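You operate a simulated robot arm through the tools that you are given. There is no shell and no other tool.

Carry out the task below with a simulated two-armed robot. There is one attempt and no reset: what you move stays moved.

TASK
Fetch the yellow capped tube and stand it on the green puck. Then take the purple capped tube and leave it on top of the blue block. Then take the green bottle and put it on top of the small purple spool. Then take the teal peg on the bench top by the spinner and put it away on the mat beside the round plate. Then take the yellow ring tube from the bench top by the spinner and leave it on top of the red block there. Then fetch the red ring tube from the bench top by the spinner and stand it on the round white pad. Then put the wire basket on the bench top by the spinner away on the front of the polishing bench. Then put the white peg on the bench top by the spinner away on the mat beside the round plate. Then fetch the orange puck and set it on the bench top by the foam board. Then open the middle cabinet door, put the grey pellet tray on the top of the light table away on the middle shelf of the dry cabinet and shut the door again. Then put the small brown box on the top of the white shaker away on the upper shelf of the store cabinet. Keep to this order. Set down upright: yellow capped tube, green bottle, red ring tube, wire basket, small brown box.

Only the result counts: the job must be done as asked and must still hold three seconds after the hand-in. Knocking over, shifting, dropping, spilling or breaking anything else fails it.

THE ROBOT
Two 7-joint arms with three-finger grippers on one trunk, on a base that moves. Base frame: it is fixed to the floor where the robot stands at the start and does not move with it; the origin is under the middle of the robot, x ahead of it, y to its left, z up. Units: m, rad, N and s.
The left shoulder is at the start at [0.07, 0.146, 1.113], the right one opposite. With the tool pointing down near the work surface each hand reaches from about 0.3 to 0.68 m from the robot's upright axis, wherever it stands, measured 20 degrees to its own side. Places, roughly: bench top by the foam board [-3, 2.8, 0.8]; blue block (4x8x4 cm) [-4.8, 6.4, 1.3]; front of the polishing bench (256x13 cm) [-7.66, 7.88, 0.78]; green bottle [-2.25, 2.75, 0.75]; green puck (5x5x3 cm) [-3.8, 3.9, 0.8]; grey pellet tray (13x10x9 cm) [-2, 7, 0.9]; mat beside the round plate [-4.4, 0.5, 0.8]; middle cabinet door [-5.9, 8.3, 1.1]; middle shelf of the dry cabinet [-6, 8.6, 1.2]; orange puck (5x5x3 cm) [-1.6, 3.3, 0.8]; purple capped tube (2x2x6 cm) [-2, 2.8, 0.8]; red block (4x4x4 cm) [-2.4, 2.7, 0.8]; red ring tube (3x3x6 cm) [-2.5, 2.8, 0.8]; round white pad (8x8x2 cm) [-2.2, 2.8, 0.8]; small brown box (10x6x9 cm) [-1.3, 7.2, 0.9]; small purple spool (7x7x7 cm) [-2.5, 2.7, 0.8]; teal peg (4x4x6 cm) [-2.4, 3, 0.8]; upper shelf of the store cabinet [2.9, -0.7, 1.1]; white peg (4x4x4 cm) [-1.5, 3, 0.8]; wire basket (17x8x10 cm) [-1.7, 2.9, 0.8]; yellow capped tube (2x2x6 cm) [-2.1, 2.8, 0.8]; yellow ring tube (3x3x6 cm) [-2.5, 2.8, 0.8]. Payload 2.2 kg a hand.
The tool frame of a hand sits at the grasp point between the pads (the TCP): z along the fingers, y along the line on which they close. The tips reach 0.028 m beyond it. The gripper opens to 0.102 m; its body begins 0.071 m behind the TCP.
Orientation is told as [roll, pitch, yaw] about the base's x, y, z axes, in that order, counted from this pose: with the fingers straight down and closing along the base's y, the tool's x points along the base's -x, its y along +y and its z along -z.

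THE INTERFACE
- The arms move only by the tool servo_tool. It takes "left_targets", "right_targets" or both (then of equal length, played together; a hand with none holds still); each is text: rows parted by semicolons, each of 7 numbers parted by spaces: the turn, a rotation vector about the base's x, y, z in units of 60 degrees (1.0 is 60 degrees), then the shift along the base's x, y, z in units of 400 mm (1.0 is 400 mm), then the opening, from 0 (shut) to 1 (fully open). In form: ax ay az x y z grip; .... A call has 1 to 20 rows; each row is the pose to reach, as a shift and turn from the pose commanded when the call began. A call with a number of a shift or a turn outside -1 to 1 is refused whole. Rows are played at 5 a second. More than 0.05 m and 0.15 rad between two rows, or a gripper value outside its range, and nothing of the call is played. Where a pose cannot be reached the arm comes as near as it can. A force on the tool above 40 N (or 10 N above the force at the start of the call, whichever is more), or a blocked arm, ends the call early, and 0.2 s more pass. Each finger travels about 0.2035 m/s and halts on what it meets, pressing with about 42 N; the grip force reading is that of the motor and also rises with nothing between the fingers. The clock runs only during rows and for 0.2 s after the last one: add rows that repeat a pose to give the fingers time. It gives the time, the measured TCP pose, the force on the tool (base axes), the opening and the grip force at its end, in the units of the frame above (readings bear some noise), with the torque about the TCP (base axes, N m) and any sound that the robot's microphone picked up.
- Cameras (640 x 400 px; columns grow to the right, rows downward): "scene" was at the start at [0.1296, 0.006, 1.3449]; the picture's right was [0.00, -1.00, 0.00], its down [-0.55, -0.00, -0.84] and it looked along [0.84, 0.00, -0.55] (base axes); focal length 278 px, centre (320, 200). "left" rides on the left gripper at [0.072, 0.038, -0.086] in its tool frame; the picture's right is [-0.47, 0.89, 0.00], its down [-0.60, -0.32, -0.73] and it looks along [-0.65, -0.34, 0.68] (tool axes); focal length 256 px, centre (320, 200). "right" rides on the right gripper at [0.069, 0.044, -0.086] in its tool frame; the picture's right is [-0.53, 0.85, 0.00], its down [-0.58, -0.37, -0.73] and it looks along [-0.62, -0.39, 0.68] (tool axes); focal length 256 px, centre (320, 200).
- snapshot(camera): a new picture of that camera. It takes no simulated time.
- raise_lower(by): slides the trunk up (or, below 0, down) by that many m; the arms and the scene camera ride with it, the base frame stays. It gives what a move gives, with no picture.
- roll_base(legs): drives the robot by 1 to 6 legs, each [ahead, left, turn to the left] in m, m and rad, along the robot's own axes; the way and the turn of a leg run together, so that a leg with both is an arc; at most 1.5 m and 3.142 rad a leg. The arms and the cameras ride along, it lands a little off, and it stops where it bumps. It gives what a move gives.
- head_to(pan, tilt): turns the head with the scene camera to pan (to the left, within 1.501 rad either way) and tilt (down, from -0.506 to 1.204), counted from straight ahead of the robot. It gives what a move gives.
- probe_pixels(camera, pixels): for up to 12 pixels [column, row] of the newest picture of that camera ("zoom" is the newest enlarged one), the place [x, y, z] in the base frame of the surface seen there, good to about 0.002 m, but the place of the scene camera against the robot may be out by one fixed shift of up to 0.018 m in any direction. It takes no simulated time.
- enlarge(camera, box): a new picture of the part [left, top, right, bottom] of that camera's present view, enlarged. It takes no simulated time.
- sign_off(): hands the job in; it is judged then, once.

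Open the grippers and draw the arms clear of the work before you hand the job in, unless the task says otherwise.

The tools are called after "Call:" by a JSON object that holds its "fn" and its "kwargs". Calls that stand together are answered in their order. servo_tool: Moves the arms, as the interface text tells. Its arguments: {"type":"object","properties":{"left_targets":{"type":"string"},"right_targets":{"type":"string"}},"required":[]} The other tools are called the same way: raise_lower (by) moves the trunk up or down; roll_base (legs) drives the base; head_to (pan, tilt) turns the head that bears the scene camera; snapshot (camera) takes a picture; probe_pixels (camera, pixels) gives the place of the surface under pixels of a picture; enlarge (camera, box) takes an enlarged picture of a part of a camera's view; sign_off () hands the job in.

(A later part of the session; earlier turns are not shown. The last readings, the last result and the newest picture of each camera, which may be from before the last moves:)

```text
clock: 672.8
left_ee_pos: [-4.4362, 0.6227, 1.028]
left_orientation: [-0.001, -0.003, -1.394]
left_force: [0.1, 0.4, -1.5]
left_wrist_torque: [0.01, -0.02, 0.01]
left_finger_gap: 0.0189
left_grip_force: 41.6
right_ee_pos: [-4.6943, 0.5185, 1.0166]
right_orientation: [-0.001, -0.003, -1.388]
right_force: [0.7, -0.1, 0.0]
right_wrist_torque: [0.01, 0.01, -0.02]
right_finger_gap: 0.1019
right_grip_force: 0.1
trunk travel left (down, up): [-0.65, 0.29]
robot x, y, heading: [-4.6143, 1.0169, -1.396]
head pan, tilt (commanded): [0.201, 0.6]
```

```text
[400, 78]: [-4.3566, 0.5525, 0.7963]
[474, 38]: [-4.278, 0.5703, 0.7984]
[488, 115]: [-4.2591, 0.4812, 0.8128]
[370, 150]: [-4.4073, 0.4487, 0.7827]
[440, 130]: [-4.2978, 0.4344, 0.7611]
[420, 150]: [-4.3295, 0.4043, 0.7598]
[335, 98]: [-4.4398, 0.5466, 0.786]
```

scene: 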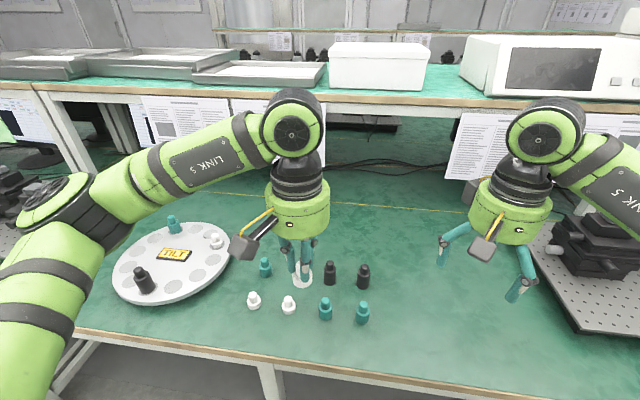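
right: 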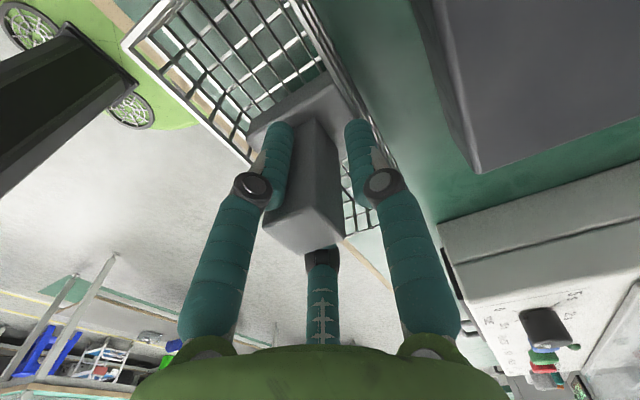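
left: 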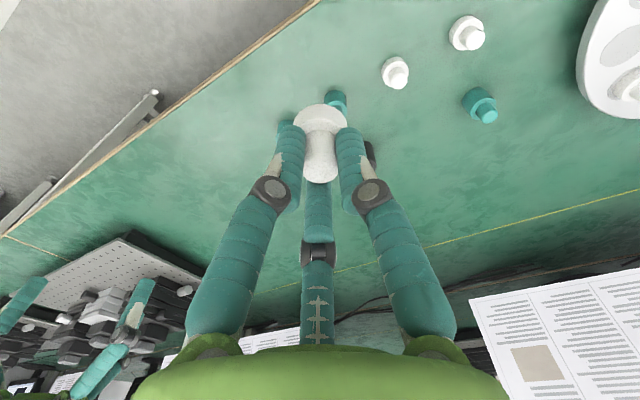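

All as before. I carry the white peg over (-4.342, 0.470) and lower it to z≈0.825.

Call:
{"fn": "servo_tool", "kwargs": {"left_targets": "0 0 0 0.06 -0.096 0 0; 0 0 0 0.12 -0.192 0 0; 0 0 0 0.18 -0.288 0 0; 0 0 0 0.2355 -0.3818 0 0; 0 0 0 0.2355 -0.3818 -0.1 0; 0 0 0 0.2355 -0.3818 -0.2 0; 0 0 0 0.2355 -0.3818 -0.3 0; 0 0 0 0.2355 -0.3818 -0.4 0; 0 0 0 0.2355 -0.3818 -0.505 0; 0 0 0 0.2355 -0.3818 -0.505 0"}}

Call:
{"fn": "snapshot", "kwargs": {"camera": "left"}}

```text
clock: 675.0
left_ee_pos: [-4.3424, 0.47, 0.8253]
left_orientation: [-0.002, -0.001, -1.392]
left_force: [-0.9, -0.1, -0.4]
left_wrist_torque: [0.0, 0.02, 0.02]
left_finger_gap: 0.0186
left_grip_force: 41.7
right_ee_pos: [-4.6941, 0.5182, 1.0172]
right_orientation: [-0.001, -0.004, -1.388]
right_force: [0.0, 0.2, -0.6]
right_wrist_torque: [0.0, 0.01, -0.03]
right_finger_gap: 0.1022
right_grip_force: 0.0
trunk travel left (down, up): [-0.65, 0.29]
robot x, y, heading: [-4.6114, 1.0185, -1.4]
head pan, tilt (commanded): [0.201, 0.6]
```

```text
taken
```

left: 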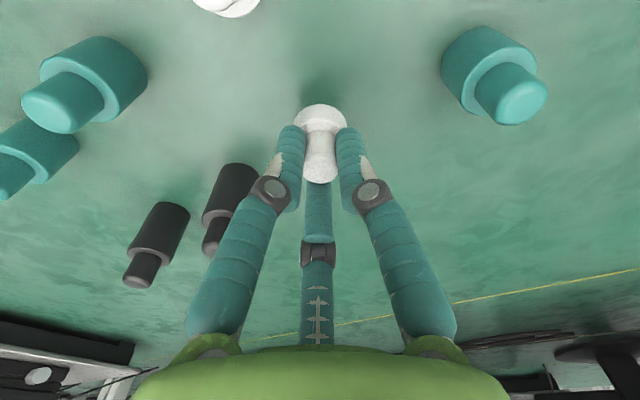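

The spot is free. I lower in small steps to touch the bench at about z 0.804.

Call:
{"fn": "servo_tool", "kwargs": {"left_targets": "0 0 0 0 0 -0.03 0; 0 0 0 0 0 -0.045 0; 0 0 0 0 0 -0.052 0; 0 0 0 0 0 -0.052 0"}}

```text
clock: 676.0
left_ee_pos: [-4.3413, 0.4697, 0.8059]
left_orientation: [-0.001, -0.002, -1.393]
left_force: [1.0, 0.1, 6.4]
left_wrist_torque: [0.07, -0.02, 0.01]
left_finger_gap: 0.0186
left_grip_force: 42.1
right_ee_pos: [-4.6942, 0.5178, 1.0171]
right_orientation: [0.0, -0.005, -1.387]
right_force: [0.3, -1.1, 0.9]
right_wrist_torque: [-0.02, 0.01, -0.03]
right_finger_gap: 0.1019
right_grip_force: 0.0
trunk travel left (down, up): [-0.65, 0.29]
robot x, y, heading: [-4.6105, 1.0192, -1.398]
head pan, tilt (commanded): [0.201, 0.6]
```

Contact (6.4 N). I open, lift and draw the hand back.

Call:
{"fn": "servo_tool", "kwargs": {"left_targets": "0 0 0 0 0 0.002 0.2; 0 0 0 0 0 0.002 0.35; 0 0 0 0 0 0.002 0.45; 0 0 0 0 0 0.06 0.45; 0 0 0 0 0 0.15 0.45; 0 0 0 0 0 0.25 0.45; 0 0 0 0 0 0.35 0.45; 0 0 0 0 0 0.45 0.6; 0 0 0 0 0 0.54 0.8; 0 0 0 -0.06 0.09 0.54 1; 0 0 0 -0.12 0.18 0.54 1; 0 0 0 -0.18 0.27 0.54 1; 0 0 0 -0.22 0.36 0.54 1; 0 0 0 -0.22 0.36 0.54 1"}}

Call:
{"fn": "snapshot", "kwargs": {"camera": "left"}}

Call:
{"fn": "snapshot", "kwargs": {"camera": "scene"}}

```text
clock: 679.0
left_ee_pos: [-4.4288, 0.6138, 1.0189]
left_orientation: [-0.002, 0.001, -1.393]
left_force: [-0.1, 0.0, -0.2]
left_wrist_torque: [0.01, 0.02, 0.01]
left_finger_gap: 0.1021
left_grip_force: 0.1
right_ee_pos: [-4.6948, 0.5179, 1.0174]
right_orientation: [-0.001, -0.003, -1.387]
right_force: [-0.2, 0.5, 1.2]
right_wrist_torque: [-0.02, 0.0, -0.02]
right_finger_gap: 0.1023
right_grip_force: 0.1
trunk travel left (down, up): [-0.65, 0.29]
robot x, y, heading: [-4.6121, 1.0253, -1.396]
head pan, tilt (commanded): [0.201, 0.6]
```

```text
taken
```

left: 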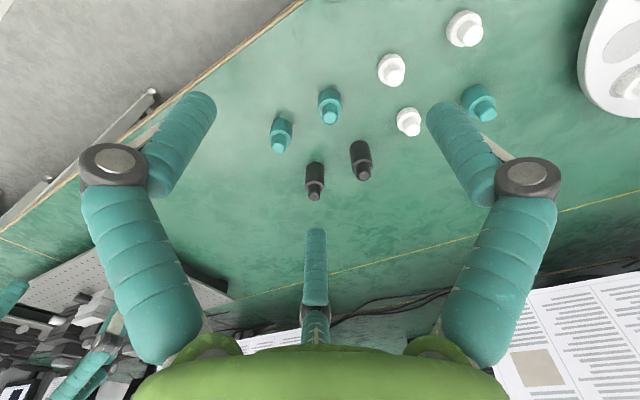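

```text
taken
```

scene: 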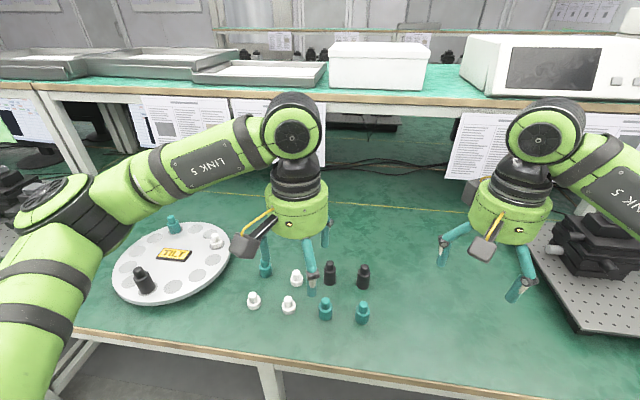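

The white peg stands upright on the mat. For the orange puck I go to the island's right end again, this time turned so that the left hand reaches it and the right elbow stays away from the shelf.

Call:
{"fn": "roll_base", "kwargs": {"legs": [[-0.3, 0, 0], [0, 1.4, 0], [0, 1.4, 0], [0, 1.38, 0], [0, 0, -2.208]]}}

Call:
{"fn": "head_to", "kwargs": {"pan": 0.2, "tilt": 0.5}}

Call:
{"fn": "snapshot", "kwargs": {"camera": "scene"}}

```text
clock: 705.9
left_ee_pos: [-1.0246, 2.2287, 1.0197]
left_orientation: [-0.001, 0.001, 2.694]
left_force: [0.5, 0.0, -0.2]
left_wrist_torque: [-0.01, 0.03, 0.0]
left_finger_gap: 0.102
left_grip_force: 0.2
right_ee_pos: [-0.949, 2.5007, 1.016]
right_orientation: [-0.001, -0.002, 2.701]
right_force: [0.4, -0.3, 0.4]
right_wrist_torque: [-0.02, 0.0, -0.02]
right_finger_gap: 0.1017
right_grip_force: 0.0
trunk travel left (down, up): [-0.65, 0.29]
robot x, y, heading: [-0.5898, 2.1382, 2.692]
head pan, tilt (commanded): [0.201, 0.6]
```

```text
clock: 706.6
left_ee_pos: [-1.0251, 2.2298, 1.0203]
left_orientation: [-0.001, 0.0, 2.695]
left_force: [-0.2, 0.1, 0.8]
left_wrist_torque: [0.02, 0.0, 0.01]
left_finger_gap: 0.1019
left_grip_force: 0.1
right_ee_pos: [-0.9488, 2.5012, 1.0173]
right_orientation: [0.0, -0.004, 2.699]
right_force: [-0.3, 1.5, -0.9]
right_wrist_torque: [-0.01, 0.0, -0.02]
right_finger_gap: 0.102
right_grip_force: 0.1
trunk travel left (down, up): [-0.65, 0.29]
robot x, y, heading: [-0.5897, 2.1389, 2.699]
head pan, tilt (commanded): [0.201, 0.499]
```

```text
taken
```

scene: 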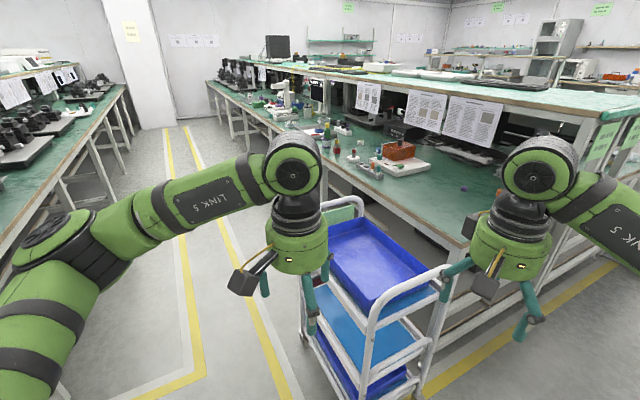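

I pull the right hand in by 12 cm first, so it stays away from the shelf post, then roll diagonally to u≈-0.43, v≈3.2.

Call:
{"fn": "servo_tool", "kwargs": {"right_targets": "0 0 0 0.09 -0.043 0 1; 0 0 0 0.18 -0.086 0 1; 0 0 0 0.27 -0.13 0 1; 0 0 0 0.27 -0.13 0 1"}}

Call:
{"fn": "roll_base", "kwargs": {"legs": [[0.755, -0.678, 0]]}}

Call:
{"fn": "snapshot", "kwargs": {"camera": "left"}}

Call:
{"fn": "snapshot", "kwargs": {"camera": "scene"}}

```text
clock: 707.6
left_ee_pos: [-1.0267, 2.2295, 1.0197]
left_orientation: [-0.001, 0.001, 2.697]
left_force: [0.4, 0.7, 0.3]
left_wrist_torque: [0.01, 0.0, 0.0]
left_finger_gap: 0.102
left_grip_force: 0.0
right_ee_pos: [-0.8414, 2.4477, 1.0161]
right_orientation: [0.0, -0.002, 2.699]
right_force: [0.1, -0.5, 0.5]
right_wrist_torque: [0.0, -0.01, 0.01]
right_finger_gap: 0.1018
right_grip_force: 0.1
trunk travel left (down, up): [-0.65, 0.29]
robot x, y, heading: [-0.5887, 2.1419, 2.703]
head pan, tilt (commanded): [0.201, 0.499]
```

```text
clock: 712.8
left_ee_pos: [-1.4104, 3.1606, 1.0188]
left_orientation: [-0.002, 0.001, 2.696]
left_force: [0.1, 0.3, 0.4]
left_wrist_torque: [-0.01, 0.02, -0.02]
left_finger_gap: 0.102
left_grip_force: 0.1
right_ee_pos: [-1.2264, 3.3786, 1.0161]
right_orientation: [0.0, -0.003, 2.702]
right_force: [0.8, 0.3, 0.0]
right_wrist_torque: [0.0, 0.0, -0.03]
right_finger_gap: 0.1022
right_grip_force: 0.1
trunk travel left (down, up): [-0.65, 0.29]
robot x, y, heading: [-0.9722, 3.0724, 2.695]
head pan, tilt (commanded): [0.201, 0.499]
```

```text
taken
```

left: 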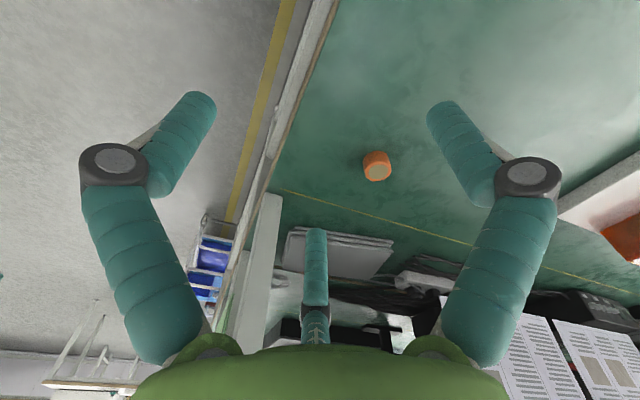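

```text
taken
```

scene: 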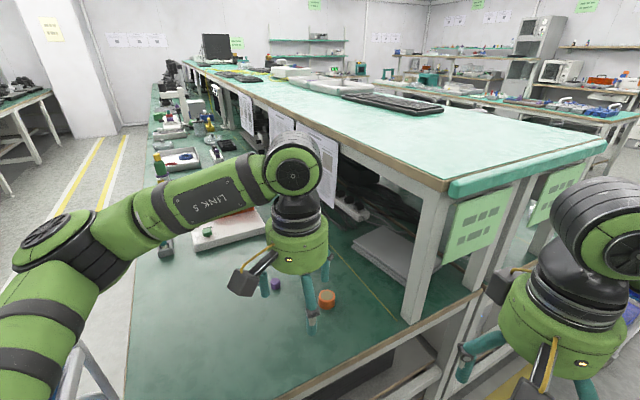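

The orange puck is at (377, 165) in the left wrist view. I enlarge and probe it.

Call:
{"fn": "enlarge", "kwargs": {"camera": "left", "box": [320, 120, 440, 195]}}

Call:
{"fn": "probe_pixels", "kwargs": {"camera": "zoom", "pixels": [[305, 270], [240, 270], [375, 260], [308, 320], [305, 225], [260, 235], [355, 300], [350, 230], [262, 310]]}}

```text
5.33 times, centred on (380, 158) of left
```

zoom: 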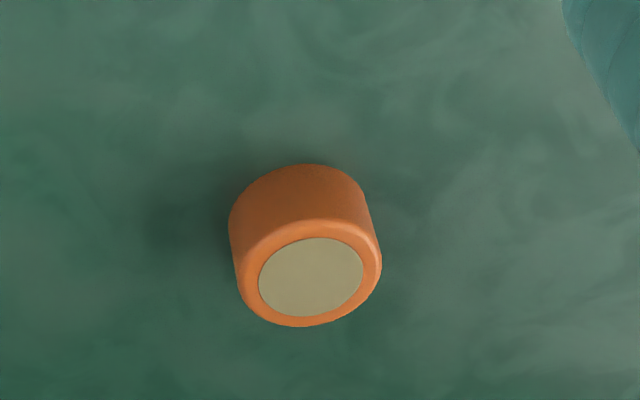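

```text
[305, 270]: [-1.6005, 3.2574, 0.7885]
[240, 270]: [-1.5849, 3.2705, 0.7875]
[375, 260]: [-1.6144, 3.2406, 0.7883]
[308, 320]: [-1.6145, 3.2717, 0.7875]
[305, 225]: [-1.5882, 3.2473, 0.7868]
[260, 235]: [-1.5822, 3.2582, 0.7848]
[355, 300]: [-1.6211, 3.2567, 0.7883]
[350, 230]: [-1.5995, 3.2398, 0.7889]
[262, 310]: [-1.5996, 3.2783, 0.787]
```

The puck centre is (-1.6005, 3.258), top 0.788, at 0.655 m – just at the limit. I roll 5 cm forward with a slight right turn.

Call:
{"fn": "roll_base", "kwargs": {"legs": [[0.05, 0, -0.1]]}}

Call:
{"fn": "snapshot", "kwargs": {"camera": "left"}}

```text
clock: 713.7
left_ee_pos: [-1.4426, 3.2249, 1.0201]
left_orientation: [-0.002, -0.002, 2.597]
left_force: [0.5, -0.4, -0.4]
left_wrist_torque: [0.01, 0.02, -0.03]
left_finger_gap: 0.1021
left_grip_force: 0.1
right_ee_pos: [-1.2375, 3.4251, 1.0159]
right_orientation: [-0.001, -0.003, 2.603]
right_force: [-0.5, 0.1, 0.8]
right_wrist_torque: [0.03, -0.04, -0.03]
right_finger_gap: 0.1021
right_grip_force: 0.0
trunk travel left (down, up): [-0.65, 0.29]
robot x, y, heading: [-1.0185, 3.092, 2.592]
head pan, tilt (commanded): [0.201, 0.499]
```

```text
taken
```

left: 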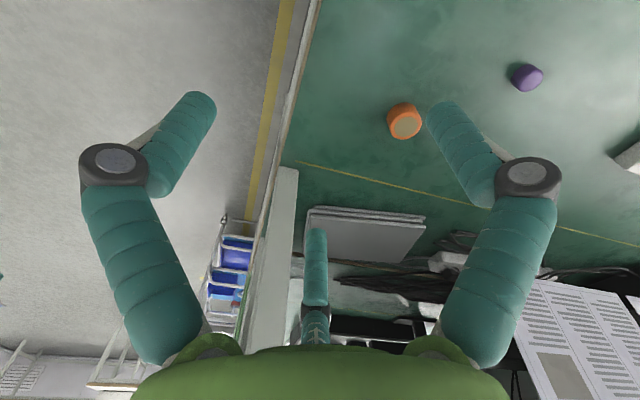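

I bring the left hand over the puck at (-1.6005, 3.258) and down to z≈0.86 for a check.

Call:
{"fn": "servo_tool", "kwargs": {"left_targets": "0 0 0 -0.1 0.021 0 0.8; 0 0 0 -0.2 0.042 0 0.8; 0 0 0 -0.3 0.063 0 0.8; 0 0 0 -0.395 0.0825 0 0.8; 0 0 0 -0.395 0.0825 -0.1 0.8; 0 0 0 -0.395 0.0825 -0.2 0.8; 0 0 0 -0.395 0.0825 -0.3 0.8; 0 0 0 -0.395 0.0825 -0.4 0.8; 0 0 0 -0.395 0.0825 -0.4 0.8"}}

Call:
{"fn": "snapshot", "kwargs": {"camera": "left"}}

Call:
{"fn": "enlarge", "kwargs": {"camera": "left", "box": [240, 60, 400, 160]}}

```text
clock: 715.7
left_ee_pos: [-1.6015, 3.2605, 0.8596]
left_orientation: [0.0, -0.001, 2.597]
left_force: [-0.2, 0.5, 0.5]
left_wrist_torque: [0.04, 0.02, 0.01]
left_finger_gap: 0.0817
left_grip_force: 0.0
right_ee_pos: [-1.2373, 3.4275, 1.0167]
right_orientation: [0.001, -0.005, 2.604]
right_force: [0.2, -0.3, -0.5]
right_wrist_torque: [0.02, 0.04, 0.0]
right_finger_gap: 0.1018
right_grip_force: 0.0
trunk travel left (down, up): [-0.65, 0.29]
robot x, y, heading: [-1.018, 3.0957, 2.597]
head pan, tilt (commanded): [0.201, 0.499]
```

```text
taken
```

left: 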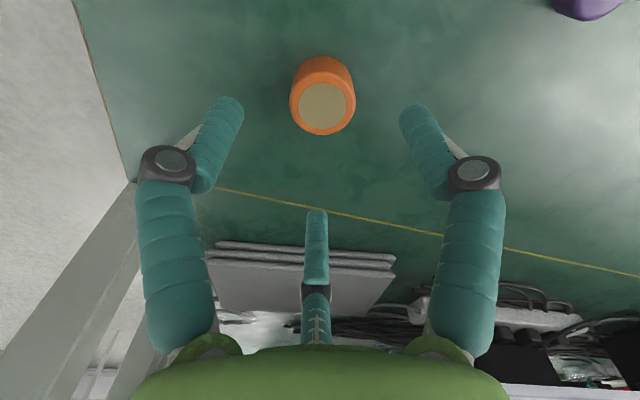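

```text
4.00 times, centred on (320, 110) of left
```

zoom: 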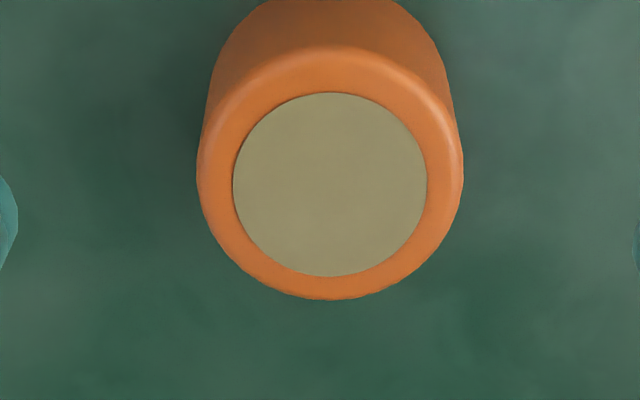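

The puck is centred to within 2 mm. I descend to z≈0.794 and close.

Call:
{"fn": "servo_tool", "kwargs": {"left_targets": "0 0 0 0 -0.003 -0.08 0.8; 0 0 0 0 -0.003 -0.163 0.8; 0 0 0 0 -0.003 -0.163 0.8; 0 0 0 0 -0.003 -0.163 0.55; 0 0 0 0 -0.003 -0.163 0.3; 0 0 0 0 -0.003 -0.163 0.1; 0 0 0 0 -0.003 -0.163 0; 0 0 0 0 -0.003 -0.163 0"}}

Call:
{"fn": "snapshot", "kwargs": {"camera": "left"}}

```text
clock: 717.5
left_ee_pos: [-1.601, 3.2587, 0.7952]
left_orientation: [-0.002, -0.001, 2.595]
left_force: [-2.0, 0.1, 1.7]
left_wrist_torque: [0.07, 0.01, 0.03]
left_finger_gap: 0.0426
left_grip_force: 42.1
right_ee_pos: [-1.2376, 3.4256, 1.0153]
right_orientation: [0.0, -0.004, 2.604]
right_force: [-0.9, 0.1, 0.2]
right_wrist_torque: [0.02, 0.01, -0.01]
right_finger_gap: 0.1017
right_grip_force: 0.1
trunk travel left (down, up): [-0.65, 0.29]
robot x, y, heading: [-1.0218, 3.0954, 2.598]
head pan, tilt (commanded): [0.201, 0.499]
```

```text
taken
```

left: 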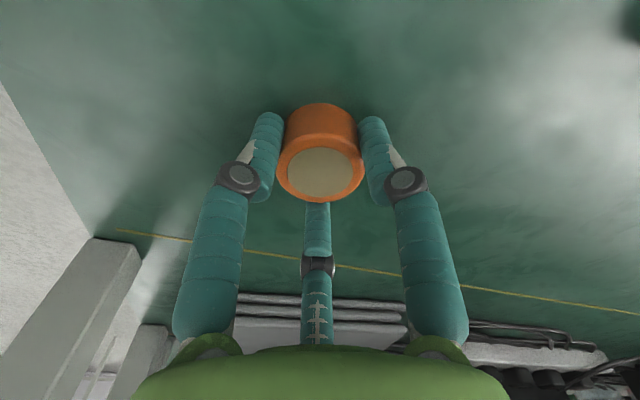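

The puck is gripped (gap 0.0426). I lift it a little first and check that it does not slip.

Call:
{"fn": "servo_tool", "kwargs": {"left_targets": "0 0 0 0 0 0.03 0; 0 0 0 0 0 0.07 0; 0 0 0 0 0 0.12 0; 0 0 0 0 0 0.12 0"}}

Call:
{"fn": "snapshot", "kwargs": {"camera": "left"}}

```text
clock: 718.5
left_ee_pos: [-1.6012, 3.2592, 0.8426]
left_orientation: [-0.002, 0.0, 2.597]
left_force: [-0.2, -0.1, -0.5]
left_wrist_torque: [-0.02, -0.01, 0.02]
left_finger_gap: 0.0426
left_grip_force: 41.4
right_ee_pos: [-1.2375, 3.4254, 1.0155]
right_orientation: [-0.002, -0.005, 2.602]
right_force: [-0.2, -0.2, 0.2]
right_wrist_torque: [-0.01, 0.04, 0.01]
right_finger_gap: 0.102
right_grip_force: 0.0
trunk travel left (down, up): [-0.65, 0.29]
robot x, y, heading: [-1.0155, 3.0944, 2.599]
head pan, tilt (commanded): [0.201, 0.499]
```

```text
taken
```

left: 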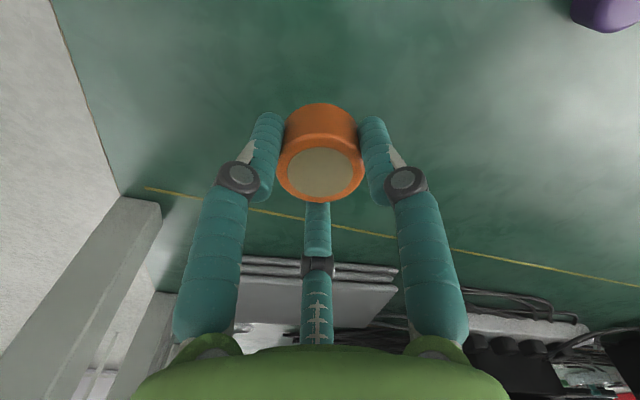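

It holds. I lift it further and bring the hand back to the carry pose.

Call:
{"fn": "servo_tool", "kwargs": {"left_targets": "0 0 0 0 0 0.1 0; 0 0 0 0 0 0.2 0; 0 0 0 0 0 0.3 0; 0 0 0 0 0 0.42 0; 0 0 0 0.1 -0.021 0.42 0; 0 0 0 0.2 -0.042 0.42 0; 0 0 0 0.3 -0.063 0.42 0; 0 0 0 0.395 -0.0825 0.42 0; 0 0 0 0.395 -0.0825 0.42 0"}}

Call:
{"fn": "snapshot", "kwargs": {"camera": "left"}}

```text
clock: 720.5
left_ee_pos: [-1.4421, 3.2269, 1.0108]
left_orientation: [-0.001, 0.001, 2.598]
left_force: [-0.3, 0.7, -1.4]
left_wrist_torque: [-0.01, 0.0, 0.03]
left_finger_gap: 0.0426
left_grip_force: 41.7
right_ee_pos: [-1.2381, 3.427, 1.0161]
right_orientation: [-0.001, -0.003, 2.603]
right_force: [0.5, 0.5, 0.9]
right_wrist_torque: [-0.01, -0.02, -0.02]
right_finger_gap: 0.1022
right_grip_force: 0.0
trunk travel left (down, up): [-0.65, 0.29]
robot x, y, heading: [-1.016, 3.0927, 2.597]
head pan, tilt (commanded): [0.201, 0.499]
```

```text
taken
```

left: 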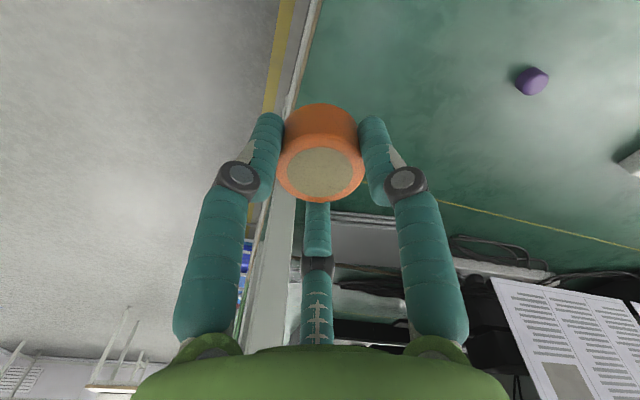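

The puck is safe. I drive back out, south to the front aisle, turn to face the bench and slide west to the foam board area at u≈-2.47.

Call:
{"fn": "roll_base", "kwargs": {"legs": [[-0.41, 0.07, 0], [-0.534, 0.609, 0], [0, 0, -0.852], [0, 1.12, 0], [0, 1.12, 0]]}}

Call:
{"fn": "head_to", "kwargs": {"pan": 0.1, "tilt": 0.55}}

Call:
{"fn": "snapshot", "kwargs": {"camera": "scene"}}

```text
clock: 739.9
left_ee_pos: [-2.9433, 2.0484, 1.0106]
left_orientation: [-0.001, -0.002, 1.741]
left_force: [-0.2, 0.7, -1.9]
left_wrist_torque: [-0.01, 0.02, -0.02]
left_finger_gap: 0.0425
left_grip_force: 42.3
right_ee_pos: [-2.6568, 2.0243, 1.0147]
right_orientation: [0.0, -0.004, 1.748]
right_force: [1.1, -0.9, 0.7]
right_wrist_torque: [-0.03, 0.01, 0.02]
right_finger_gap: 0.102
right_grip_force: 0.0
trunk travel left (down, up): [-0.65, 0.29]
robot x, y, heading: [-2.7624, 1.6396, 1.738]
head pan, tilt (commanded): [0.201, 0.499]
```

```text
clock: 740.5
left_ee_pos: [-2.9426, 2.0467, 1.0105]
left_orientation: [-0.002, -0.001, 1.74]
left_force: [0.8, 0.2, -1.1]
left_wrist_torque: [0.03, -0.01, 0.05]
left_finger_gap: 0.0426
left_grip_force: 42.2
right_ee_pos: [-2.6587, 2.0237, 1.0169]
right_orientation: [0.001, -0.004, 1.748]
right_force: [-0.7, 0.4, -0.4]
right_wrist_torque: [-0.02, 0.01, 0.0]
right_finger_gap: 0.1019
right_grip_force: 0.0
trunk travel left (down, up): [-0.65, 0.29]
robot x, y, heading: [-2.7634, 1.6421, 1.739]
head pan, tilt (commanded): [0.099, 0.55]
```

```text
taken
```

scene: 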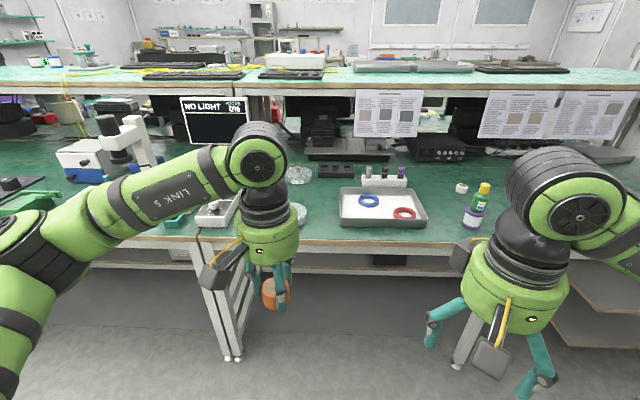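

The tray with the white board and rings is at (383, 207); the target spot is to its left. I enlarge and probe this area.

Call:
{"fn": "enlarge", "kwargs": {"camera": "scene", "box": [150, 130, 470, 270]}}

Call:
{"fn": "probe_pixels", "kwargs": {"camera": "scene", "pixels": [[340, 225], [340, 190], [425, 222], [383, 200], [320, 230], [320, 210], [300, 215], [300, 175], [345, 168], [325, 190], [330, 240], [210, 215]]}}

```text
2.00 times, centred on (310, 200) of scene
```

zoom: 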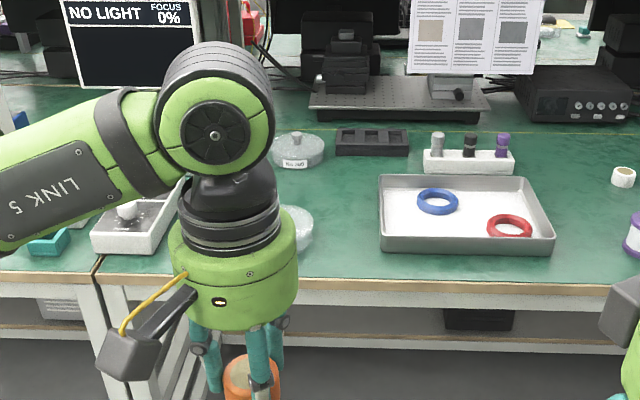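

```text
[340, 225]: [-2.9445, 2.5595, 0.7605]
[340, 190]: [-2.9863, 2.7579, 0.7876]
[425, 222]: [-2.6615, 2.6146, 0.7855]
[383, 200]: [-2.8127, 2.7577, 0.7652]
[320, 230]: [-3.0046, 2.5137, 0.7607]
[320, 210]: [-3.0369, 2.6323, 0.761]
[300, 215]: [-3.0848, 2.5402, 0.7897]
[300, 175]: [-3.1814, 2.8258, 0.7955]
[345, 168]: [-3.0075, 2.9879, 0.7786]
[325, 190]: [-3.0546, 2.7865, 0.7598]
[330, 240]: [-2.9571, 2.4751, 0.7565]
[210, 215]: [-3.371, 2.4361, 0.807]
```

I roll in 0.6 m (10 cm right) so the left hand can reach the spot near (-3.03, 2.82), and view it with the left wrist camera.

Call:
{"fn": "roll_base", "kwargs": {"legs": [[0.6, -0.1, 0.006]]}}

Call:
{"fn": "snapshot", "kwargs": {"camera": "left"}}

Call:
{"fn": "head_to", "kwargs": {"pan": 0.3, "tilt": 0.8}}

Call:
{"fn": "snapshot", "kwargs": {"camera": "scene"}}

```text
clock: 744.0
left_ee_pos: [-2.9514, 2.6587, 1.01]
left_orientation: [-0.002, -0.001, 1.751]
left_force: [-0.5, -0.2, 0.3]
left_wrist_torque: [0.0, 0.02, -0.01]
left_finger_gap: 0.0427
left_grip_force: 41.7
right_ee_pos: [-2.6657, 2.6364, 1.0165]
right_orientation: [0.0, -0.003, 1.756]
right_force: [-0.3, 0.9, 0.5]
right_wrist_torque: [0.0, 0.02, -0.01]
right_finger_gap: 0.1019
right_grip_force: 0.0
trunk travel left (down, up): [-0.65, 0.29]
robot x, y, heading: [-2.7655, 2.2566, 1.746]
head pan, tilt (commanded): [0.099, 0.55]
```

```text
taken
```

left: 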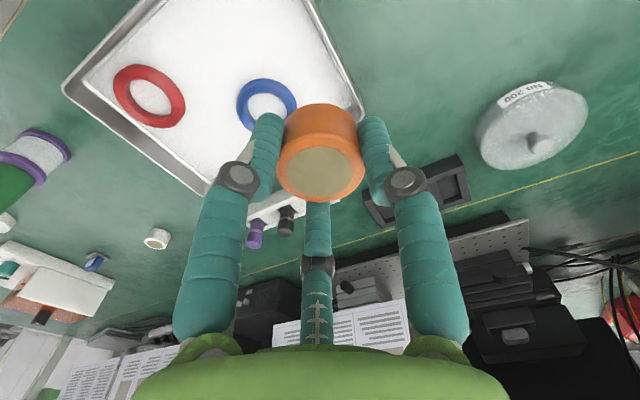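

```text
clock: 744.8
left_ee_pos: [-2.9504, 2.6591, 1.0116]
left_orientation: [-0.002, 0.0, 1.751]
left_force: [0.7, -0.3, -0.8]
left_wrist_torque: [0.03, -0.02, -0.03]
left_finger_gap: 0.0426
left_grip_force: 41.8
right_ee_pos: [-2.6666, 2.6379, 1.0164]
right_orientation: [-0.001, -0.002, 1.758]
right_force: [-0.7, 0.2, -0.5]
right_wrist_torque: [0.02, 0.02, 0.02]
right_finger_gap: 0.102
right_grip_force: 0.0
trunk travel left (down, up): [-0.65, 0.29]
robot x, y, heading: [-2.7659, 2.2496, 1.745]
head pan, tilt (commanded): [0.3, 0.799]
```

```text
taken
```

scene: 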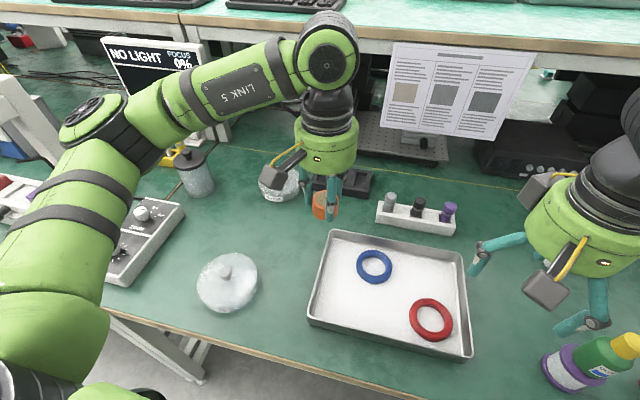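

The free area is around scene (290, 225), between the tray, the dishes and the black holder. I probe it in both cameras.

Call:
{"fn": "probe_pixels", "kwargs": {"camera": "scene", "pixels": [[300, 215], [290, 230], [310, 240], [270, 230], [330, 235], [312, 322], [385, 205], [345, 195], [282, 200], [228, 285], [258, 280], [300, 260]]}}

Call:
{"fn": "probe_pixels", "kwargs": {"camera": "left", "pixels": [[420, 100], [400, 60], [450, 150], [358, 105], [330, 40], [530, 120], [485, 145], [400, 210], [430, 165], [440, 60], [465, 170], [415, 130]]}}

```text
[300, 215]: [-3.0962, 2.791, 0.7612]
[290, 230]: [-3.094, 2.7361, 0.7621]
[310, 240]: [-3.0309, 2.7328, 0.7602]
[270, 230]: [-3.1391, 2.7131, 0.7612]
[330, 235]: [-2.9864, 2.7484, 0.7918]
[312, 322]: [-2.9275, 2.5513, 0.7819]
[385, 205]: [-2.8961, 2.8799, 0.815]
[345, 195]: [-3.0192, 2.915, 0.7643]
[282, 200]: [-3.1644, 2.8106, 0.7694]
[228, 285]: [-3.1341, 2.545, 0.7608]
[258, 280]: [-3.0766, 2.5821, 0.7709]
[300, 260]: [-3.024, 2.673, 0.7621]
```

```text
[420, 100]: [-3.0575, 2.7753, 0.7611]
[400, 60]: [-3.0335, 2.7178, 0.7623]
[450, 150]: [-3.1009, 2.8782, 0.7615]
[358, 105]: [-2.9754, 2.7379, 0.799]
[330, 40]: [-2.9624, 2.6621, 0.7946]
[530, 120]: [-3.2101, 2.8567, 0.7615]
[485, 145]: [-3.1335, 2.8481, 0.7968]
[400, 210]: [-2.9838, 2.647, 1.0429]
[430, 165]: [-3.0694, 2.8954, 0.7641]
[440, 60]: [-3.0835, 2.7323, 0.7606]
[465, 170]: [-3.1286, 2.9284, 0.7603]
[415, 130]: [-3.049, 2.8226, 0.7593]
```

The spot (-3.035, 2.800) has ≥8 cm to the tray corner, holder and dish. I carry the puck there and lower it to z≈0.81.

Call:
{"fn": "servo_tool", "kwargs": {"left_targets": "0 0 0 -0.0525 0.088 0 0; 0 0 0 -0.105 0.176 0 0; 0 0 0 -0.1575 0.264 0 0; 0 0 0 -0.21 0.3525 0 0; 0 0 0 -0.21 0.3525 -0.1 0; 0 0 0 -0.21 0.3525 -0.2 0; 0 0 0 -0.21 0.3525 -0.3 0; 0 0 0 -0.21 0.3525 -0.4 0; 0 0 0 -0.21 0.3525 -0.5 0; 0 0 0 -0.21 0.3525 -0.5 0"}}

Call:
{"fn": "snapshot", "kwargs": {"camera": "left"}}

```text
clock: 747.0
left_ee_pos: [-3.0348, 2.8001, 0.8102]
left_orientation: [-0.001, -0.003, 1.75]
left_force: [-0.2, 0.3, -1.0]
left_wrist_torque: [0.0, 0.0, -0.05]
left_finger_gap: 0.0426
left_grip_force: 42.5
right_ee_pos: [-2.6648, 2.6365, 1.0161]
right_orientation: [-0.001, -0.004, 1.758]
right_force: [1.0, 0.4, -0.1]
right_wrist_torque: [0.02, 0.02, -0.02]
right_finger_gap: 0.1021
right_grip_force: 0.1
trunk travel left (down, up): [-0.65, 0.29]
robot x, y, heading: [-2.7689, 2.2542, 1.746]
head pan, tilt (commanded): [0.3, 0.799]
```

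```text
taken
```

left: 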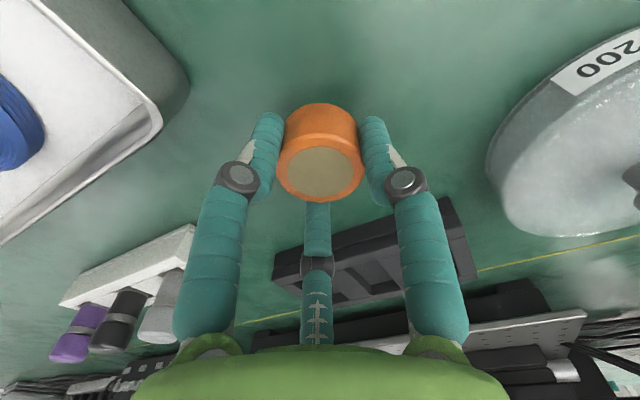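

Clear all around. I lower the last 15 mm.

Call:
{"fn": "servo_tool", "kwargs": {"left_targets": "0 0 0 0 0 -0.02 0; 0 0 0 0 0 -0.032 0; 0 0 0 0 0 -0.039 0; 0 0 0 0 0 -0.039 0"}}

```text
clock: 748.0
left_ee_pos: [-3.0355, 2.7995, 0.7957]
left_orientation: [-0.002, -0.003, 1.75]
left_force: [-0.1, 1.5, 0.6]
left_wrist_torque: [-0.03, -0.01, 0.02]
left_finger_gap: 0.0424
left_grip_force: 42.4
right_ee_pos: [-2.664, 2.6371, 1.0167]
right_orientation: [-0.001, -0.003, 1.757]
right_force: [-0.4, 0.2, -0.3]
right_wrist_torque: [0.02, 0.01, 0.0]
right_finger_gap: 0.102
right_grip_force: 0.1
trunk travel left (down, up): [-0.65, 0.29]
robot x, y, heading: [-2.7676, 2.2554, 1.748]
head pan, tilt (commanded): [0.3, 0.799]
```

It is just touching. I press 1 mm more, open, and lift away.

Call:
{"fn": "servo_tool", "kwargs": {"left_targets": "0 0 0 0 0 -0.0025 0; 0 0 0 0 0 -0.0025 0.5; 0 0 0 0 0 -0.0025 0.65; 0 0 0 0 0 -0.0025 0.72; 0 0 0 0 0 0.05 0.72; 0 0 0 0 0 0.14 0.72; 0 0 0 0 0 0.24 0.72; 0 0 0 0 0 0.34 0.72; 0 0 0 0 0 0.44 0.8; 0 0 0 0 0 0.54 1; 0 0 0 0.05 -0.088 0.54 1; 0 0 0 0.1 -0.176 0.54 1; 0 0 0 0.15 -0.264 0.54 1; 0 0 0 0.2 -0.35 0.54 1; 0 0 0 0.2 -0.35 0.54 1"}}

Call:
{"fn": "snapshot", "kwargs": {"camera": "left"}}

Call:
{"fn": "snapshot", "kwargs": {"camera": "scene"}}

```text
clock: 751.1
left_ee_pos: [-2.9554, 2.6597, 1.0113]
left_orientation: [-0.002, 0.0, 1.751]
left_force: [0.4, -0.1, -0.1]
left_wrist_torque: [-0.03, 0.02, -0.01]
left_finger_gap: 0.102
left_grip_force: 0.0
right_ee_pos: [-2.6654, 2.6377, 1.0161]
right_orientation: [0.001, -0.003, 1.757]
right_force: [-0.1, 0.2, -0.4]
right_wrist_torque: [0.01, 0.02, -0.01]
right_finger_gap: 0.1017
right_grip_force: 0.1
trunk travel left (down, up): [-0.65, 0.29]
robot x, y, heading: [-2.7673, 2.254, 1.752]
head pan, tilt (commanded): [0.3, 0.799]
```

```text
taken
```

left: 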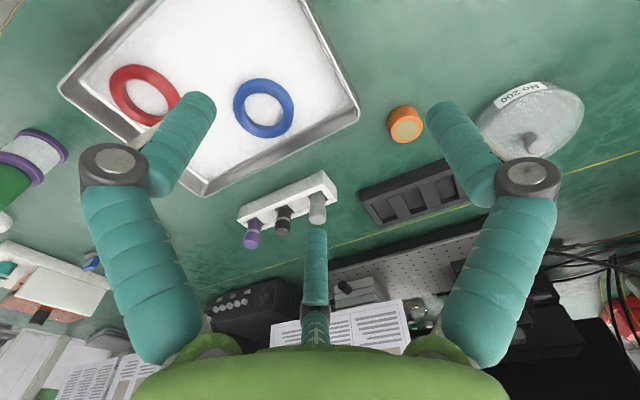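

```text
taken
```

scene: 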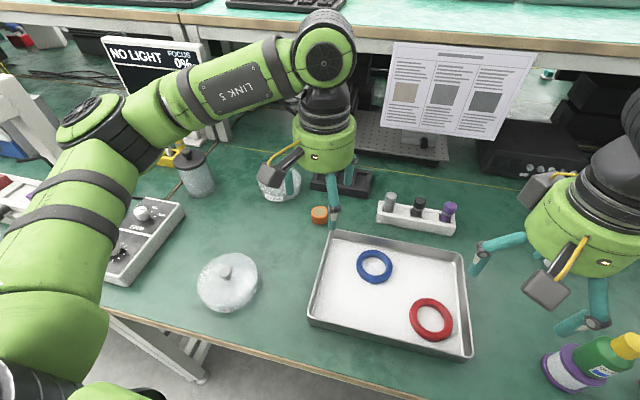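

The orange puck stands on the bench top beside the foam-board tray. Next is the cabinet door: I drive to the north side, round the island and the white table.

Call:
{"fn": "roll_base", "kwargs": {"legs": [[-0.6, 0, -0.004], [0, -1.04, 0], [0, -1.04, 0], [1.3, -0.267, 0], [1.3, -0.267, 0], [1.3, -0.267, 0]]}}

Call:
{"fn": "head_to", "kwargs": {"pan": 0.5, "tilt": 0.5}}

Call:
{"fn": "snapshot", "kwargs": {"camera": "scene"}}

```text
clock: 783.3
left_ee_pos: [-0.7074, 6.4021, 1.0115]
left_orientation: [-0.001, -0.002, 1.759]
left_force: [-0.2, -0.9, 0.1]
left_wrist_torque: [-0.02, 0.01, 0.02]
left_finger_gap: 0.1021
left_grip_force: 0.1
right_ee_pos: [-0.4178, 6.3824, 1.0164]
right_orientation: [0.001, -0.005, 1.766]
right_force: [-1.0, 0.5, 0.0]
right_wrist_torque: [-0.03, 0.01, 0.01]
right_finger_gap: 0.102
right_grip_force: 0.1
trunk travel left (down, up): [-0.65, 0.29]
robot x, y, heading: [-0.5169, 5.9974, 1.756]
head pan, tilt (commanded): [0.3, 0.799]
```

```text
clock: 784.1
left_ee_pos: [-0.7076, 6.4036, 1.01]
left_orientation: [-0.004, -0.001, 1.759]
left_force: [0.4, 0.0, 0.9]
left_wrist_torque: [0.02, 0.0, 0.03]
left_finger_gap: 0.1022
left_grip_force: 0.0
right_ee_pos: [-0.4183, 6.3834, 1.0165]
right_orientation: [-0.001, -0.004, 1.766]
right_force: [-0.1, 0.2, 0.2]
right_wrist_torque: [0.04, -0.05, 0.0]
right_finger_gap: 0.102
right_grip_force: 0.0
trunk travel left (down, up): [-0.65, 0.29]
robot x, y, heading: [-0.5136, 5.996, 1.754]
head pan, tilt (commanded): [0.499, 0.499]
```

```text
taken
```

scene: 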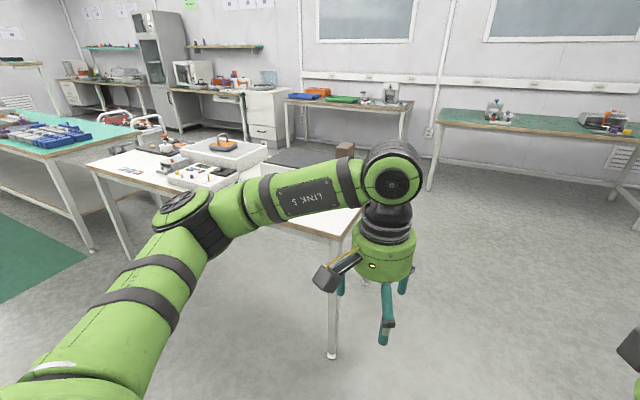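

The pellet tray (225, 147) and brown box (345, 150) are visible on the white table. I go on round the table and west along the back aisle to u≈-3.5 to look at the cabinet.

Call:
{"fn": "roll_base", "kwargs": {"legs": [[1.15, 0, -0.009], [1.15, 0, 0], [0, 0, 1.571], [1.4, 0, 0], [1.4, 0, 0], [1.25, 0, 0]]}}

Call:
{"fn": "head_to", "kwargs": {"pan": -0.7, "tilt": 0.2}}

Call:
{"fn": "snapshot", "kwargs": {"camera": "scene"}}

```text
clock: 818.3
left_ee_pos: [-5.3032, 7.4444, 1.0109]
left_orientation: [-0.002, 0.0, -2.975]
left_force: [0.5, -0.7, -0.1]
left_wrist_torque: [-0.01, 0.03, 0.01]
left_finger_gap: 0.1021
left_grip_force: 0.1
right_ee_pos: [-5.2782, 7.7322, 1.0171]
right_orientation: [0.0, -0.003, -2.969]
right_force: [-0.8, 0.6, 0.1]
right_wrist_torque: [0.0, -0.03, 0.01]
right_finger_gap: 0.1017
right_grip_force: 0.0
trunk travel left (down, up): [-0.65, 0.29]
robot x, y, heading: [-4.8955, 7.6247, -2.975]
head pan, tilt (commanded): [0.499, 0.499]
```

```text
clock: 819.7
left_ee_pos: [-5.3051, 7.4435, 1.011]
left_orientation: [-0.003, 0.001, -2.977]
left_force: [-0.2, 0.0, 0.6]
left_wrist_torque: [0.01, -0.04, 0.03]
left_finger_gap: 0.1019
left_grip_force: 0.1
right_ee_pos: [-5.2779, 7.7324, 1.0163]
right_orientation: [0.0, -0.003, -2.97]
right_force: [0.2, 0.7, 0.1]
right_wrist_torque: [-0.02, 0.0, -0.01]
right_finger_gap: 0.1018
right_grip_force: 0.0
trunk travel left (down, up): [-0.65, 0.29]
robot x, y, heading: [-4.8967, 7.6251, -2.977]
head pan, tilt (commanded): [-0.7, 0.201]
```

```text
taken
```

scene: 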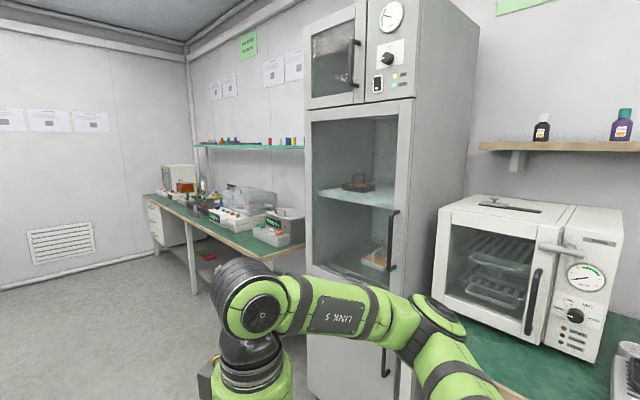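

The middle glass door has a black vertical handle at (392, 240), with the shelf at row ~195 behind the glass. I enlarge and probe handle, door edges and shelf.

Call:
{"fn": "enlarge", "kwargs": {"camera": "scene", "box": [290, 90, 450, 310]}}

Call:
{"fn": "probe_pixels", "kwargs": {"camera": "scene", "pixels": [[395, 212], [391, 240], [390, 268], [404, 110], [403, 240], [310, 110], [312, 262], [360, 195], [330, 200], [385, 300], [308, 200], [385, 355]]}}

```text
1.82 times, centred on (370, 200) of scene
```

zoom: 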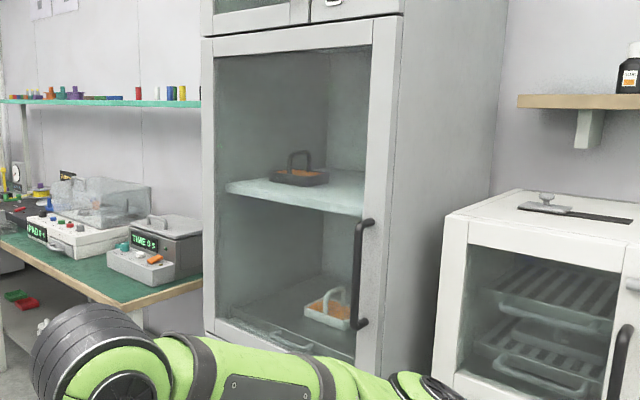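

```text
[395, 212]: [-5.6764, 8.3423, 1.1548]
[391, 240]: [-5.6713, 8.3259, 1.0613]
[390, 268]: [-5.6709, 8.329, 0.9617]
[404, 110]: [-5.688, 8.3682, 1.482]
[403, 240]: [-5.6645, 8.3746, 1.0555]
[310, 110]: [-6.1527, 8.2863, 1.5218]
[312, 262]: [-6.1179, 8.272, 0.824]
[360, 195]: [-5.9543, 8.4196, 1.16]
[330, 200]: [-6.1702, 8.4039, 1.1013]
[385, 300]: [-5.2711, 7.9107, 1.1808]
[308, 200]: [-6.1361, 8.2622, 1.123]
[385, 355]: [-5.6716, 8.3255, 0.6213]
```

The middle door's handle is a vertical bar at about (-5.66, 8.32), z 0.96–1.16, the hinge on the left at about (-6.13, 8.27), and the shelf is at z≈1.17. I drive to (-5.79, 7.60) and turn to face the door.

Call:
{"fn": "roll_base", "kwargs": {"legs": [[0.885, -0.122, 0], [0, 0, -1.526]]}}

Call:
{"fn": "head_to", "kwargs": {"pan": 0.0, "tilt": 0.2}}

Call:
{"fn": "snapshot", "kwargs": {"camera": "scene"}}

```text
clock: 828.1
left_ee_pos: [-5.9949, 7.9976, 1.0101]
left_orientation: [-0.003, 0.001, 1.797]
left_force: [-1.6, 0.2, -0.6]
left_wrist_torque: [-0.02, -0.02, 0.02]
left_finger_gap: 0.102
left_grip_force: 0.1
right_ee_pos: [-5.7041, 7.9884, 1.0155]
right_orientation: [-0.001, -0.004, 1.803]
right_force: [0.5, 0.6, 0.5]
right_wrist_torque: [0.01, -0.02, -0.02]
right_finger_gap: 0.1022
right_grip_force: 0.1
trunk travel left (down, up): [-0.65, 0.29]
robot x, y, heading: [-5.7876, 7.6005, 1.796]
head pan, tilt (commanded): [-0.7, 0.201]
```

```text
clock: 829.2
left_ee_pos: [-5.9943, 7.9986, 1.0111]
left_orientation: [-0.002, 0.001, 1.795]
left_force: [-0.1, -0.1, -0.1]
left_wrist_torque: [0.02, 0.02, 0.03]
left_finger_gap: 0.1018
left_grip_force: 0.1
right_ee_pos: [-5.704, 7.9898, 1.0156]
right_orientation: [0.0, -0.003, 1.804]
right_force: [0.5, 0.2, -0.1]
right_wrist_torque: [0.0, 0.02, -0.01]
right_finger_gap: 0.1021
right_grip_force: 0.0
trunk travel left (down, up): [-0.65, 0.29]
robot x, y, heading: [-5.7902, 7.6013, 1.799]
head pan, tilt (commanded): [0.0, 0.201]
```

```text
taken
```

scene: 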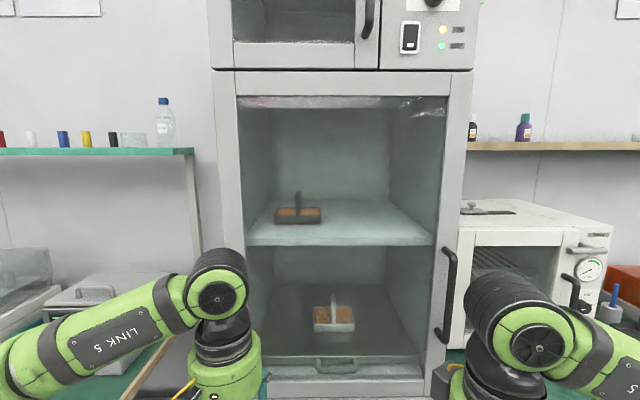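

I face the door: handle bar from (450, 250) to (440, 340), shelf front edge at row ~243 with one tray on it at (298, 212). I enlarge the handle and probe geometry.

Call:
{"fn": "enlarge", "kwargs": {"camera": "scene", "box": [380, 220, 500, 360]}}

Call:
{"fn": "probe_pixels", "kwargs": {"camera": "scene", "pixels": [[451, 252], [449, 275], [447, 300], [445, 325], [462, 300], [432, 300], [225, 200], [462, 100], [340, 243], [410, 243], [370, 215], [298, 218]]}}

```text
2.86 times, centred on (440, 290) of scene
```

zoom: 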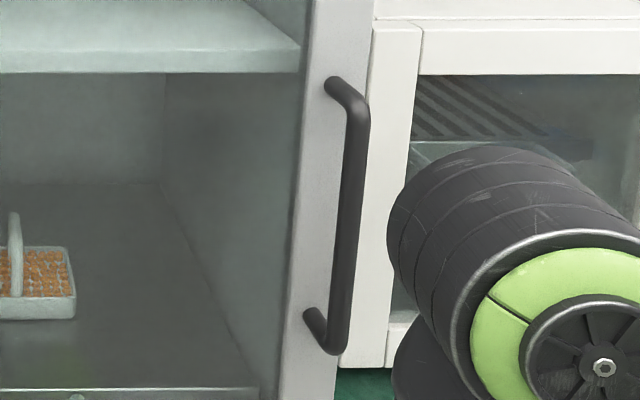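

```text
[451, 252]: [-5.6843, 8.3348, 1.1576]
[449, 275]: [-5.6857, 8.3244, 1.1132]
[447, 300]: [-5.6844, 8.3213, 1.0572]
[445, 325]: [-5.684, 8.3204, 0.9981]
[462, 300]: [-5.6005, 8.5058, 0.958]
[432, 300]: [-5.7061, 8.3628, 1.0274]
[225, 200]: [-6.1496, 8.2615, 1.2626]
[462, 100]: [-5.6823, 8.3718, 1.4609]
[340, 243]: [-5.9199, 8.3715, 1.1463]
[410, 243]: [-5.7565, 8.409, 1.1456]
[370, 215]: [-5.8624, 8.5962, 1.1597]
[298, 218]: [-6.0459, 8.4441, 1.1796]
```

The bar's axis is about (-5.671, 8.3255) with ~3 cm of room behind it. I probe the neighbouring oven's front so the hand will not touch it.

Call:
{"fn": "probe_pixels", "kwargs": {"camera": "scene", "pixels": [[470, 235], [480, 260], [520, 240], [570, 250], [590, 245], [570, 285], [465, 210], [500, 365], [610, 260], [472, 330]]}}

Call:
{"fn": "servo_tool", "kwargs": {"right_targets": "0.0915 0.0204 0 0.0175 0.04 0.014 1; 0.183 0.0408 0 0.035 0.081 0.0275 1; 0.2745 0.0611 0 0.0525 0.122 0.041 1; 0.366 0.0815 0 0.07 0.1625 0.055 1; 0.4575 0.1019 0 0.0875 0.203 0.069 1; 0.549 0.1223 0 0.105 0.244 0.0825 1; 0.6405 0.1426 0 0.1225 0.284 0.096 1; 0.732 0.163 0 0.14 0.325 0.11 1; 0.732 0.163 0 0.14 0.325 0.11 1"}}

Call:
{"fn": "snapshot", "kwargs": {"camera": "right"}}

```text
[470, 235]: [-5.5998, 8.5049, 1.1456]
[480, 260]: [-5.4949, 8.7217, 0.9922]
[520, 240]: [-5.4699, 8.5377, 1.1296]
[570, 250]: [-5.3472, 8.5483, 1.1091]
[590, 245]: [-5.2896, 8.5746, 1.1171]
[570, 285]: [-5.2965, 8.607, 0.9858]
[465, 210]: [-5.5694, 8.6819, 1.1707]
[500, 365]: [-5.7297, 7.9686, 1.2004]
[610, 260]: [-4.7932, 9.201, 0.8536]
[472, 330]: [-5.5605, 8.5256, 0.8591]
```

```text
clock: 831.2
left_ee_pos: [-5.9956, 7.9968, 1.0115]
left_orientation: [0.0, 0.0, 1.796]
left_force: [0.9, -0.2, -0.1]
left_wrist_torque: [-0.03, 0.02, 0.03]
left_finger_gap: 0.1019
left_grip_force: 0.1
right_ee_pos: [-5.6485, 8.1203, 1.0599]
right_orientation: [-0.014, -0.791, 1.811]
right_force: [-0.2, 0.3, 0.1]
right_wrist_torque: [0.01, 0.0, 0.0]
right_finger_gap: 0.1021
right_grip_force: 0.0
trunk travel left (down, up): [-0.65, 0.29]
robot x, y, heading: [-5.7924, 7.5972, 1.788]
head pan, tilt (commanded): [0.0, 0.201]
```

```text
taken
```

right: 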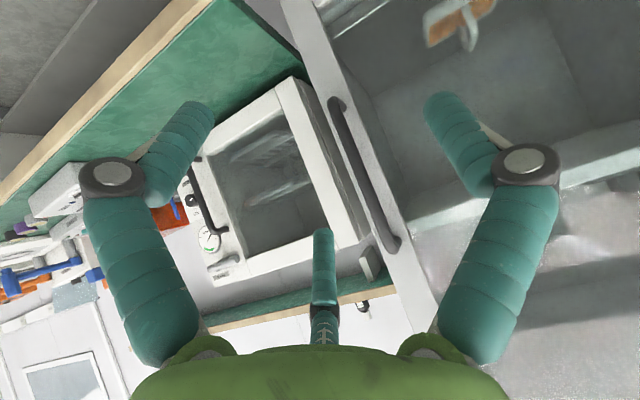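

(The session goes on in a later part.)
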